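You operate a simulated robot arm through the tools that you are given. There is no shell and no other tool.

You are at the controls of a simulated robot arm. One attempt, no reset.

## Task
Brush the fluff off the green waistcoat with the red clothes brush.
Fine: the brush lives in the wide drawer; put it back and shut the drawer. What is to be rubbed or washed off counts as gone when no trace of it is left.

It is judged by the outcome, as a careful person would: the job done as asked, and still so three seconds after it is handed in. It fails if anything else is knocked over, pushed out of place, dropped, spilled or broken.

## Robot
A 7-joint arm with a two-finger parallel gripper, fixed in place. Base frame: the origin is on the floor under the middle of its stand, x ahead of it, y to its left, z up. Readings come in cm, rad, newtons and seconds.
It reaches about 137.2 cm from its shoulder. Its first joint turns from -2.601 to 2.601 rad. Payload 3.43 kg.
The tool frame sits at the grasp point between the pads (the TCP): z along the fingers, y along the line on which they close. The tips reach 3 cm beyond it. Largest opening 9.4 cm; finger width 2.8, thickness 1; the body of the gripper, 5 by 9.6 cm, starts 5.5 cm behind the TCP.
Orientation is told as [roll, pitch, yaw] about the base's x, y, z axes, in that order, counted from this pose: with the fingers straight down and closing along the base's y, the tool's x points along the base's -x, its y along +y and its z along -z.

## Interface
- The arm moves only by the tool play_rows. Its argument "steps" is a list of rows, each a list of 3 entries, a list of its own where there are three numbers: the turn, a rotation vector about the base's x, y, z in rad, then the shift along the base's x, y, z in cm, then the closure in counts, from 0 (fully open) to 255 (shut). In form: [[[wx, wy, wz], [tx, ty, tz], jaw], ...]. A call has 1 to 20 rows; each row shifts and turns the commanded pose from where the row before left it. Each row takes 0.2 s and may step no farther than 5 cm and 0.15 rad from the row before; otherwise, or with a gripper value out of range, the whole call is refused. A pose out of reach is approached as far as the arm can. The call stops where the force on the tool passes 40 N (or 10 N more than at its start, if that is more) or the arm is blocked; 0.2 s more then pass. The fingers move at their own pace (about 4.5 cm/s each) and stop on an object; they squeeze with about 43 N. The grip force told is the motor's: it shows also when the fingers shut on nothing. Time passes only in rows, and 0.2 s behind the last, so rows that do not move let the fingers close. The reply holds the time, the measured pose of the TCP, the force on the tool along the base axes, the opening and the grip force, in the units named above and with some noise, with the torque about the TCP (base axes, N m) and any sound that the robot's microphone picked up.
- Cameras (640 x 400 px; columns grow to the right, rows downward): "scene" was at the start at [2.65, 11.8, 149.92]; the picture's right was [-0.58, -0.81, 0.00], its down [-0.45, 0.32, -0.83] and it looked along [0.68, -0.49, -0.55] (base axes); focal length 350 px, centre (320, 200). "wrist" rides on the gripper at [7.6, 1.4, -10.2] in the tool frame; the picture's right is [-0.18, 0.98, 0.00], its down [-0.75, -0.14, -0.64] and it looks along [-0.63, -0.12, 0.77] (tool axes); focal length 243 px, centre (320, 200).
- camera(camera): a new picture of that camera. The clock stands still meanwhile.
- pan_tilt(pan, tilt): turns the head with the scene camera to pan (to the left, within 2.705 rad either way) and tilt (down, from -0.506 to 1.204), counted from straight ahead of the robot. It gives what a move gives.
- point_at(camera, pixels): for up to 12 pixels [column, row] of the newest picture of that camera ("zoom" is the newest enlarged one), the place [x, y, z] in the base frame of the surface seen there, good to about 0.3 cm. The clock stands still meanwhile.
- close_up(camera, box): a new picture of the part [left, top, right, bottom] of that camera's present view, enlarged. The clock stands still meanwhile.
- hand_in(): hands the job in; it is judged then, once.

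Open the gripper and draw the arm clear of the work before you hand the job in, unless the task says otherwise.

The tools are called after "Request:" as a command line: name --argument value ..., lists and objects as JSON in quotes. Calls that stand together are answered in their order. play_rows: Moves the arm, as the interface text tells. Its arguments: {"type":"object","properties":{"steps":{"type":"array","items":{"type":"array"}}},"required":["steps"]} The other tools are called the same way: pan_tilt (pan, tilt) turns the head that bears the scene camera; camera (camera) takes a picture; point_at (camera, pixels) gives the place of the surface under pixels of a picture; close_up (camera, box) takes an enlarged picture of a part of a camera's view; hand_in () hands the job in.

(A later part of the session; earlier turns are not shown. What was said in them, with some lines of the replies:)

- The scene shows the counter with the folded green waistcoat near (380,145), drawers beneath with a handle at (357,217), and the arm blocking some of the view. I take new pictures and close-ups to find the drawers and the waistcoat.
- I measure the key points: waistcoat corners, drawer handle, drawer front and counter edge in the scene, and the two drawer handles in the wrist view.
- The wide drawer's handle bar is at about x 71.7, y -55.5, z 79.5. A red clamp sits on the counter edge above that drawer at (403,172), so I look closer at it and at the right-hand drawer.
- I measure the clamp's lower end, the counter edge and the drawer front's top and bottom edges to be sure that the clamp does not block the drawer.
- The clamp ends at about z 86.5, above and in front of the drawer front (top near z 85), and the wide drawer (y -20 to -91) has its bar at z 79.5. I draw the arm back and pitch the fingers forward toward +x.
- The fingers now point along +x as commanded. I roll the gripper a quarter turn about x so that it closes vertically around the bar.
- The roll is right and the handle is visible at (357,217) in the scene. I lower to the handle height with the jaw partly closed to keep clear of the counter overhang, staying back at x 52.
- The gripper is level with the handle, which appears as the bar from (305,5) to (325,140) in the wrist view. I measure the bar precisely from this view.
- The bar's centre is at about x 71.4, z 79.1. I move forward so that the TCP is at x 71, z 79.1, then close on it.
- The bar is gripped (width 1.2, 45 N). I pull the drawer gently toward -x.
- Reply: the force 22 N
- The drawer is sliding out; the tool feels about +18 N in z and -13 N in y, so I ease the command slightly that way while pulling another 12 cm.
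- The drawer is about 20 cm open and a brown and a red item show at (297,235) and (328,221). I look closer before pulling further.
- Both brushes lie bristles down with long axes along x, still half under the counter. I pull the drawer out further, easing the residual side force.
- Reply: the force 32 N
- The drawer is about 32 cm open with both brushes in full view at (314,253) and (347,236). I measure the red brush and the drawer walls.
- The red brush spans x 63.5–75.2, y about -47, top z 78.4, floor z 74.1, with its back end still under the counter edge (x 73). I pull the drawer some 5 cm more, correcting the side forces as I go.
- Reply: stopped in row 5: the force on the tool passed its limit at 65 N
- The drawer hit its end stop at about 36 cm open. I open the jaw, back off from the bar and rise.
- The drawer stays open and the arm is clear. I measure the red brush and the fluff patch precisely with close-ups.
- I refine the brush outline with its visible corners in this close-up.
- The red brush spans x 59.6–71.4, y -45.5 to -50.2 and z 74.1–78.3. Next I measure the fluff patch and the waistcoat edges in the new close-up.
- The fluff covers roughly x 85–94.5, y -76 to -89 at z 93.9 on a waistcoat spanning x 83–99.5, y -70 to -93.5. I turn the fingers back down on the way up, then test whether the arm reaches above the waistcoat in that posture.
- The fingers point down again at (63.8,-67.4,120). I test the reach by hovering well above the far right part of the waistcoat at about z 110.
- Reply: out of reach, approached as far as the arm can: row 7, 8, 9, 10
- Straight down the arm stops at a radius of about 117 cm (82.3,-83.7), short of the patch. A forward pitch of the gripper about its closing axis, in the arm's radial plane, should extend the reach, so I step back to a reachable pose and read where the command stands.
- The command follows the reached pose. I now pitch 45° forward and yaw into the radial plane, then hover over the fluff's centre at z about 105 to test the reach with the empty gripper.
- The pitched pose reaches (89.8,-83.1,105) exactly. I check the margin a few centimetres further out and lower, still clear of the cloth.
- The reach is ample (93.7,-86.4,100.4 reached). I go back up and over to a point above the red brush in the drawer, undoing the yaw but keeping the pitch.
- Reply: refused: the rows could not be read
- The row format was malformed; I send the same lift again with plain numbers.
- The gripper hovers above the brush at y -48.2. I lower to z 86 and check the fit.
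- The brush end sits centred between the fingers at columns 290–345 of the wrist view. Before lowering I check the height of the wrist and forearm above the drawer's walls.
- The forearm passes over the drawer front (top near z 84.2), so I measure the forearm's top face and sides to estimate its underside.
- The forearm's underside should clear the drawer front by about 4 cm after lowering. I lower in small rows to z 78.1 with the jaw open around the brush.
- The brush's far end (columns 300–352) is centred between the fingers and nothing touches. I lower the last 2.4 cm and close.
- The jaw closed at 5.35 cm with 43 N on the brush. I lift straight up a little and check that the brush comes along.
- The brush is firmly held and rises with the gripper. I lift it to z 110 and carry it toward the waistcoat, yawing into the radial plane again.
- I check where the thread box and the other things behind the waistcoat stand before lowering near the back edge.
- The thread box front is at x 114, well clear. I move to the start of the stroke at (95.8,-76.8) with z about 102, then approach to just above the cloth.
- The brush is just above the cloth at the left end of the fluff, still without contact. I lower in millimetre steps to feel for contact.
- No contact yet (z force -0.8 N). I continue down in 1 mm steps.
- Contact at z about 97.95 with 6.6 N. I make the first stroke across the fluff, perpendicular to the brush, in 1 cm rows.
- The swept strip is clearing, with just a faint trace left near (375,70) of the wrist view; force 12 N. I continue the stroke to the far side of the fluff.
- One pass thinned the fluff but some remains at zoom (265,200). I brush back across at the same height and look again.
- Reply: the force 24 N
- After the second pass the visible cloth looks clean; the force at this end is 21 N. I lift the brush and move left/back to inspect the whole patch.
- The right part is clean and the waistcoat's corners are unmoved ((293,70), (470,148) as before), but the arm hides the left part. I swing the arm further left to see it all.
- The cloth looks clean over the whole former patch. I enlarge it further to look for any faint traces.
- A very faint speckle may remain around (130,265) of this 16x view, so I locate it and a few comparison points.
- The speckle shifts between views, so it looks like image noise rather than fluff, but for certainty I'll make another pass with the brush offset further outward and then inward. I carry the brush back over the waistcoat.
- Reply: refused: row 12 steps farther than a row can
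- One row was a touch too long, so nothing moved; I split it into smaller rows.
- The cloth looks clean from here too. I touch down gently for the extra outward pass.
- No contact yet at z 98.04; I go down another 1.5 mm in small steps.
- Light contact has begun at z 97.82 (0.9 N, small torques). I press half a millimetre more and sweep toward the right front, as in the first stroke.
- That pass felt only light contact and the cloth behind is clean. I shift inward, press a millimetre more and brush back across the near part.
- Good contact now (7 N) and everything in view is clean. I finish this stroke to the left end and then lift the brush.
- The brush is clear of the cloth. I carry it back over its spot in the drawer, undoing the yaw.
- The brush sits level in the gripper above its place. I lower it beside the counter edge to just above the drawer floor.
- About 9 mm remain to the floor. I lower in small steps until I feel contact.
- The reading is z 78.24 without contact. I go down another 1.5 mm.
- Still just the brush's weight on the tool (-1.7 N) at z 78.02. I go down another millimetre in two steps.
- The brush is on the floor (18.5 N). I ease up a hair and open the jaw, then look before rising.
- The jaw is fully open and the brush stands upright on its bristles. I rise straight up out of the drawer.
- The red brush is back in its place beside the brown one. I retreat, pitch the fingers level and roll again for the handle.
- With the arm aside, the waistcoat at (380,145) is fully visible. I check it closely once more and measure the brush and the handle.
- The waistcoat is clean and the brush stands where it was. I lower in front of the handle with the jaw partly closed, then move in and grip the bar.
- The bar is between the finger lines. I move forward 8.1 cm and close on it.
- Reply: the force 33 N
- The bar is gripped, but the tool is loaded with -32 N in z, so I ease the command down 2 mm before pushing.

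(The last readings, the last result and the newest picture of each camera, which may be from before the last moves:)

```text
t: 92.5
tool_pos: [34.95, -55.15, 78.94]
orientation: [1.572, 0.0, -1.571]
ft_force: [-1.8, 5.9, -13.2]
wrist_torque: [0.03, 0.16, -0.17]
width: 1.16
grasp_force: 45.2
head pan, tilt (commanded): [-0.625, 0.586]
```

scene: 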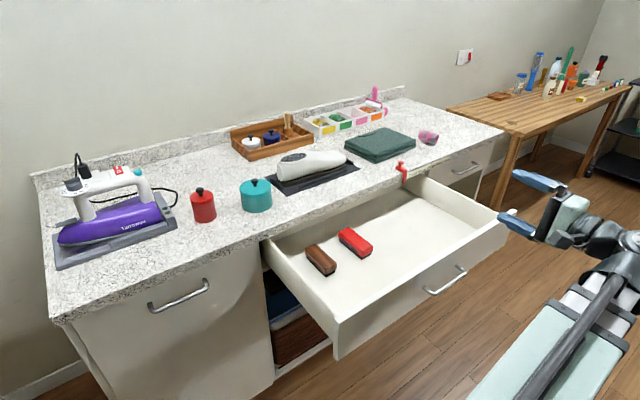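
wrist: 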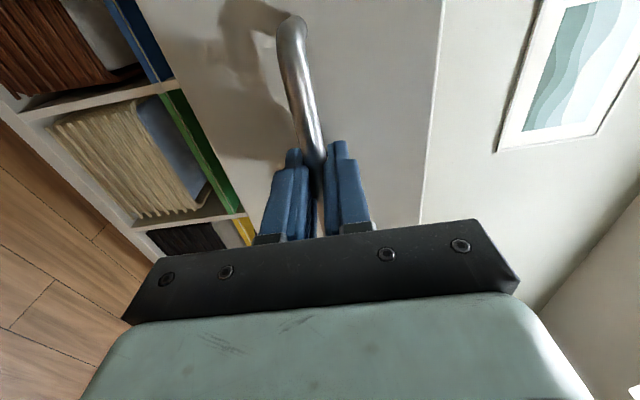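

The z load fell to -13 N. I ease slightly more and begin pushing the drawer shut gently.

Request:
play_rows --steps '[[[0, 0, 0], [0.3, 0.02, -0.1], 255], [[0, 0, 0], [0.6, 0, -0.04], 255], [[0, 0, 0], [1, 0, 0], 255], [[0, 0, 0], [1.3, 0, 0], 255], [[0, 0, 0], [1.5, 0, 0], 255], [[0, 0, 0], [1.5, 0, 0], 255], [[0, 0, 0], [1.5, 0, 0], 255], [[0, 0, 0], [1.5, 0, 0], 255], [[0, 0, 0], [1.2, 0, 0], 255], [[0, 0, 0], [0.6, 0, 0], 255]]'

Request:
camera --camera "scene"

```text
t: 94.7
tool_pos: [46.01, -55.2, 79.01]
orientation: [1.575, 0.0, -1.57]
ft_force: [-1.5, 19.0, 25.7]
wrist_torque: [0.23, -0.2, -0.95]
width: 1.19
grasp_force: 45.4
head pan, tilt (commanded): [-0.625, 0.586]
```

```text
taken
```

scene: 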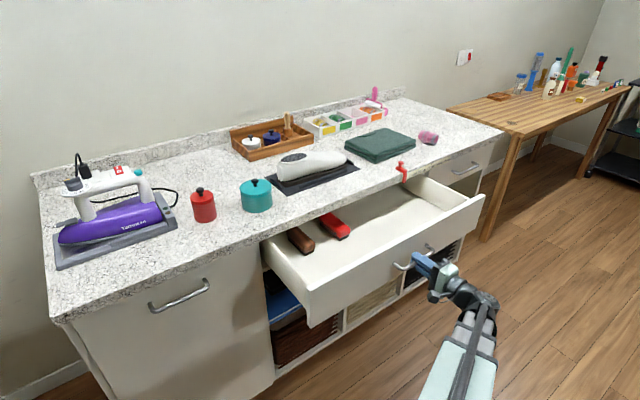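

The drawer is closing smoothly and the brushes stay upright. I correct the side loads (+y, +z) and push on.

Request:
play_rows --steps '[[[0, 0, 0], [0.5, 0.06, 0.08], 255], [[0, 0, 0], [1, 0.04, 0.06], 255], [[0, 0, 0], [1.4, 0, 0], 255], [[0, 0, 0], [1.5, 0, 0], 255], [[0, 0, 0], [1.5, 0, 0], 255], [[0, 0, 0], [1.5, 0, 0], 255], [[0, 0, 0], [1.5, 0, 0], 255], [[0, 0, 0], [1.2, 0, 0], 255], [[0, 0, 0], [0.8, 0, 0], 255], [[0, 0, 0], [0.3, 0, 0], 255]]'

```text
t: 96.9
tool_pos: [57.33, -55.17, 79.0]
orientation: [1.57, 0.0, -1.569]
ft_force: [-1.5, 19.0, -16.8]
wrist_torque: [0.21, 0.11, 1.45]
width: 1.19
grasp_force: 45.1
head pan, tilt (commanded): [-0.625, 0.586]
```

The drawer is now about 13.5 cm open. I correct the loads again and push most of the rest.

Request:
play_rows --steps '[[[0, 0, 0], [0.5, 0.06, -0.06], 255], [[0, 0, 0], [1, 0.04, -0.04], 255], [[0, 0, 0], [1.4, 0, 0], 255], [[0, 0, 0], [1.5, 0, 0], 255], [[0, 0, 0], [1.5, 0, 0], 255], [[0, 0, 0], [1.5, 0, 0], 255], [[0, 0, 0], [1.4, 0, 0], 255], [[0, 0, 0], [1.0, 0, 0], 255], [[0, 0, 0], [0.6, 0, 0], 255]]'

Request:
camera --camera "scene"

```text
t: 98.9
tool_pos: [67.66, -55.08, 78.94]
orientation: [1.572, -0.001, -1.571]
ft_force: [-0.3, -8.1, 10.1]
wrist_torque: [0.05, -0.1, 1.16]
width: 1.16
grasp_force: 45.3
head pan, tilt (commanded): [-0.625, 0.586]
```

```text
taken
```

scene: 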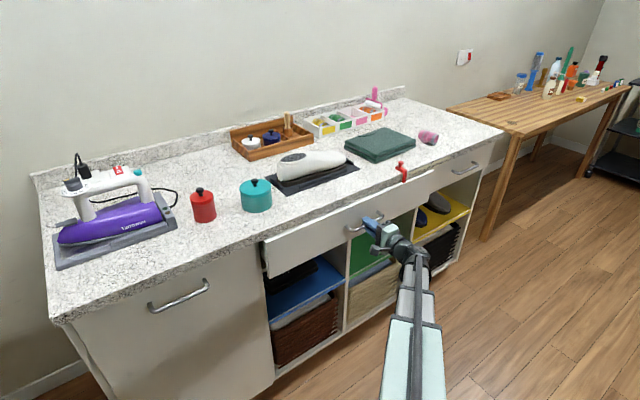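

About 3.3 cm remain. I push the last stretch in small rows until it meets the stop.

Request:
play_rows --steps '[[[0, 0, 0], [0.8, 0, 0.03], 255], [[0, 0, 0], [0.8, 0, 0.03], 255], [[0, 0, 0], [0.7, 0, 0], 255], [[0, 0, 0], [0.5, 0, 0], 255], [[0, 0, 0], [0.3, 0, 0], 255], [[0, 0, 0], [0.2, 0, 0], 255], [[0, 0, 0], [0.1, 0, 0], 255], [[0, 0, 0], [0, 0, 0], 255]]'

Request:
close_up --camera "scene" --box '[250, 160, 490, 320]'

Request:
camera --camera "scene"

```text
t: 100.7
tool_pos: [70.82, -55.17, 78.97]
orientation: [1.572, 0.001, -1.575]
ft_force: [-27.2, -25.4, 3.1]
wrist_torque: [-0.08, -0.05, 0.85]
width: 1.14
grasp_force: 44.7
head pan, tilt (commanded): [-0.625, 0.586]
```

```text
2.50 times, centred on (370, 240) of scene
```

zoom: 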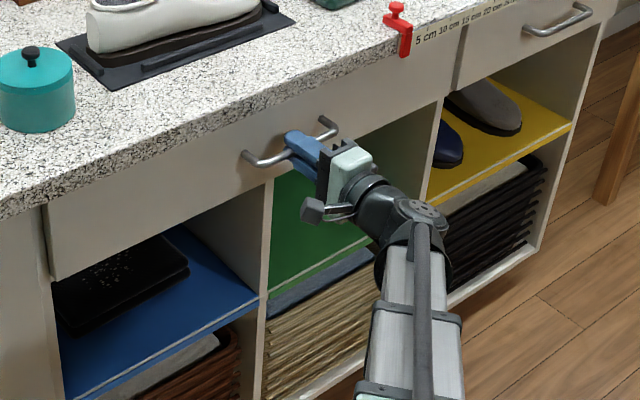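

```text
taken
```

scene: 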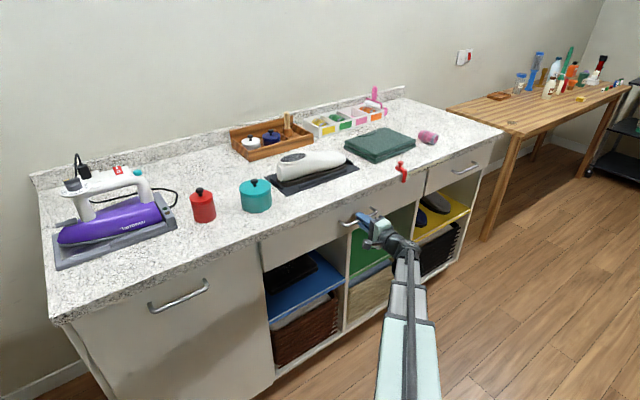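

The push meets 27 N of resistance at x 70.82, the same place as when it was shut at the start. I measure the drawer front to confirm.

Request:
point_at --camera "scene" --pixels '[[262, 250], [300, 235], [395, 205], [412, 198], [380, 194], [340, 228], [440, 175], [345, 222]]'

```text
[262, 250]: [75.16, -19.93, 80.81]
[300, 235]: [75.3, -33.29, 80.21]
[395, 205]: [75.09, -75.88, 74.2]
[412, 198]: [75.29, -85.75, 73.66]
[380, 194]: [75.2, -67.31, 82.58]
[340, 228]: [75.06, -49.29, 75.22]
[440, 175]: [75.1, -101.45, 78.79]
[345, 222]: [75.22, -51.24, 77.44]
```

The front is back at x 75.1, flush as at the start. I ease off the residual load, open the jaw and back straight away from the bar.

Request:
play_rows --steps '[[[0, 0, 0], [-0.08, -0.08, 0], 255], [[0, 0, 0], [-0.05, -0.05, 0], 255], [[0, 0, 0], [0, 0, 0], 200], [[0, 0, 0], [0, 0, 0], 140], [[0, 0, 0], [0, 0, 0], 140], [[0, 0, 0], [0, 0, 0], 140], [[0, 0, 0], [-1.5, 0, 0], 140], [[0, 0, 0], [-2.5, 0, 0], 140], [[0, 0, 0], [-3, 0, 0], 140], [[0, 0, 0], [-4, 0, 0], 140], [[0, 0, 0], [-4, 0, 0], 100], [[0, 0, 0], [-4, 0, 0], 50], [[0, 0, 0], [-4, 0, 0], 0], [[0, 0, 0], [0, 0, 0], 0]]'

Request:
camera --camera "scene"

Request:
camera --camera "wrist"

```text
t: 103.7
tool_pos: [47.58, -55.22, 78.68]
orientation: [1.572, 0.0, -1.57]
ft_force: [-0.2, 0.3, 0.6]
wrist_torque: [0.0, 0.0, -0.02]
width: 9.39
grasp_force: 0.1
head pan, tilt (commanded): [-0.625, 0.586]
```

```text
taken
```

scene: 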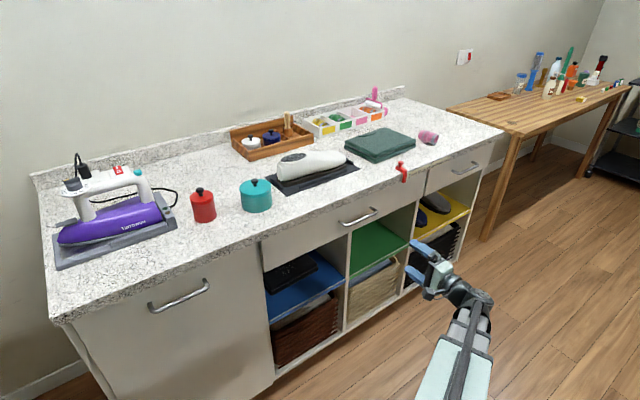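

```text
taken
```

wrist: 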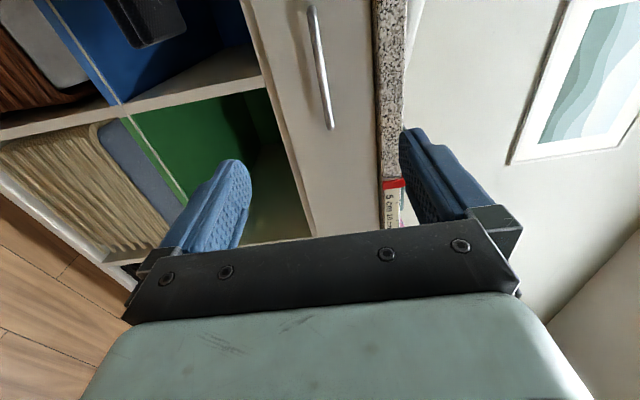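

The jaw is open and clear of the handle. I rise to a resting height and take a final look at the drawer and the waistcoat.

Request:
play_rows --steps '[[[0, 0, 0], [-2, 0, 3], 0], [[0, 0, 0], [-2, 0, 3], 0], [[0, 0, 0], [-2, 0, 4], 0], [[0, 0, 0], [0, 0, 4], 0], [[0, 0, 0], [0, 0, 4], 0], [[0, 0, 0], [0, 0, 4], 0], [[0, 0, 0], [0, 0, 4], 0], [[0, 0, 0], [0, 0, 4], 0], [[0, 0, 0], [0, 0, 0], 0]]'

Request:
camera --camera "scene"

Request:
close_up --camera "scene" --box '[340, 115, 430, 171]'

Request:
point_at --camera "scene" --pixels '[[262, 250], [300, 235], [395, 205], [412, 198], [380, 194], [357, 217], [342, 224], [374, 210]]'

```text
t: 105.7
tool_pos: [41.67, -55.18, 109.01]
orientation: [1.572, 0.0, -1.573]
ft_force: [-0.2, 0.4, 0.6]
wrist_torque: [0.02, -0.01, 0.0]
width: 9.39
grasp_force: 0.0
head pan, tilt (commanded): [-0.625, 0.586]
```

```text
taken
```

scene: 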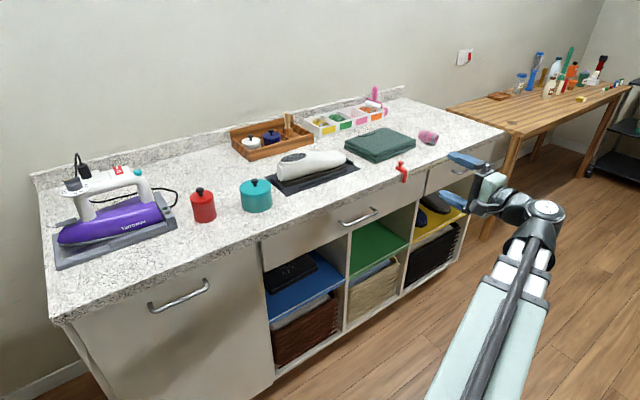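

```text
7.11 times, centred on (385, 143) of scene
```

zoom: 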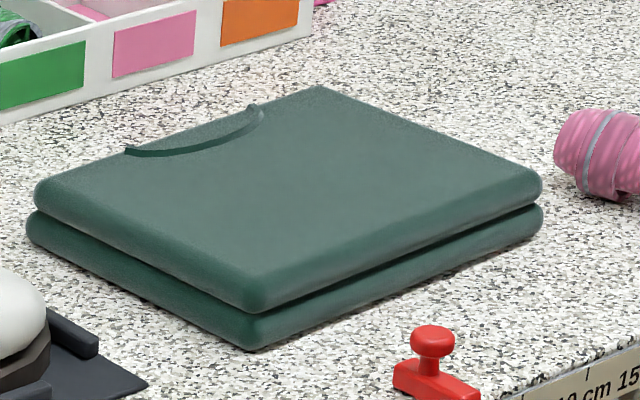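

```text
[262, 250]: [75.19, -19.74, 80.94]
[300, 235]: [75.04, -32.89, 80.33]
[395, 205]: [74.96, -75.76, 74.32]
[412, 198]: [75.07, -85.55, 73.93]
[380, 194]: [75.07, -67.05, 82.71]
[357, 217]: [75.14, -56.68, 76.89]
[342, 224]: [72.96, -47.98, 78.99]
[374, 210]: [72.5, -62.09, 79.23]
```

The drawer is shut (front x 75.1) and everything on the counter stands as before. For one more look at the cloth from above I bring the arm back to its starting pose, whose wrist view showed the waistcoat.

Request:
play_rows --steps '[[[-0.1309, 0, 0], [0, -0.5, 1], 0], [[-0.1309, 0, 0], [0, -0.5, 1], 0], [[-0.1309, 0, 0], [0, -0.5, 1], 0], [[-0.1309, 0, 0], [0, -0.5, 1], 0], [[-0.1309, 0, 0], [0, -0.5, 1], 0], [[-0.1309, 0, 0], [0, -0.5, 1], 0], [[-0.1309, 0, 0], [0, -0.5, 1], 0], [[-0.1309, 0, 0], [0, -0.5, 1], 0], [[-0.1309, 0, 0], [0, -0.5, 1], 0], [[-0.1309, 0, 0], [0, -0.5, 1], 0], [[-0.1309, 0, 0], [0, -0.5, 1], 0], [[-0.1309, 0, 0], [0, -0.5, 1], 0]]'

Request:
play_rows --steps '[[[0, 0.1309, 0], [1.64, -1.36, 0], 0], [[0, 0.1309, 0], [1.64, -1.36, 0], 0], [[0, 0.1309, 0], [1.64, -1.36, 0], 0], [[0, 0.1309, 0], [1.64, -1.36, 0], 0], [[0, 0.1309, 0], [1.64, -1.36, 0], 0], [[0, 0.1309, 0], [1.64, -1.36, 0], 0], [[0, 0.1309, 0], [1.64, -1.36, 0], 0], [[0, 0.1309, 0], [1.64, -1.36, 0], 0], [[0, 0.1309, 0], [1.64, -1.36, 0], 0], [[0, 0.1309, 0], [1.64, -1.36, 0], 0], [[0, 0.1309, 0], [1.64, -1.36, 0], 0], [[0, 0.1309, 0], [1.64, -1.36, 0], 0]]'

Request:
camera --camera "wrist"

Request:
close_up --camera "wrist" --box '[250, 165, 390, 250]'

```text
t: 108.3
tool_pos: [41.91, -61.25, 121.01]
orientation: [-1.848, -1.567, 1.852]
ft_force: [0.4, 0.1, -0.1]
wrist_torque: [0.02, 0.02, -0.01]
width: 9.42
grasp_force: 0.1
head pan, tilt (commanded): [-0.625, 0.586]
```

```text
t: 110.9
tool_pos: [61.58, -77.61, 120.87]
orientation: [0.001, 0.0, -0.001]
ft_force: [-0.7, 1.3, -0.5]
wrist_torque: [-0.06, -0.02, 0.02]
width: 9.38
grasp_force: 0.1
head pan, tilt (commanded): [-0.625, 0.586]
```

```text
taken
```

wrist: 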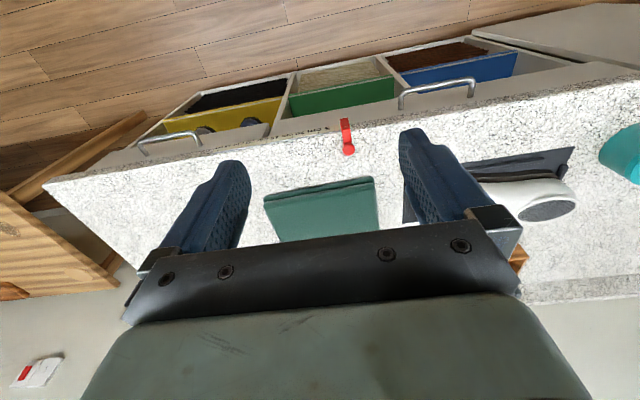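

```text
4.57 times, centred on (320, 208) of wrist
```

zoom: 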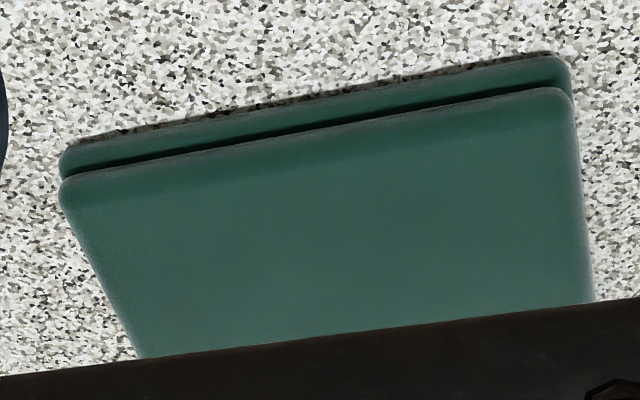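

The wrist view from above shows the waistcoat free of any fluff and in the same place as at the start. The drawer is shut with the brush inside, the gripper is open and clear, so I hand the job in.

Request:
hand_in

```text
The job is handed in.
```

The fluff is off the green waistcoat. The red brush is back in the wide drawer beside the brown one, and the drawer is shut.

- **Waistcoat:** I made two strokes across the patch, then two more offset strokes to be sure. Close-ups from the scene and wrist cameras show no trace left. The waistcoat is where it was at the start.
- **Drawer and brush:** The brush stood upright on its bristles where it came from before I pushed the drawer closed. The drawer front measures flush, the same as before I opened it.
- **Everything else:** Nothing was knocked over or visibly moved. I handed in with the gripper open and the arm back near its starting pose.
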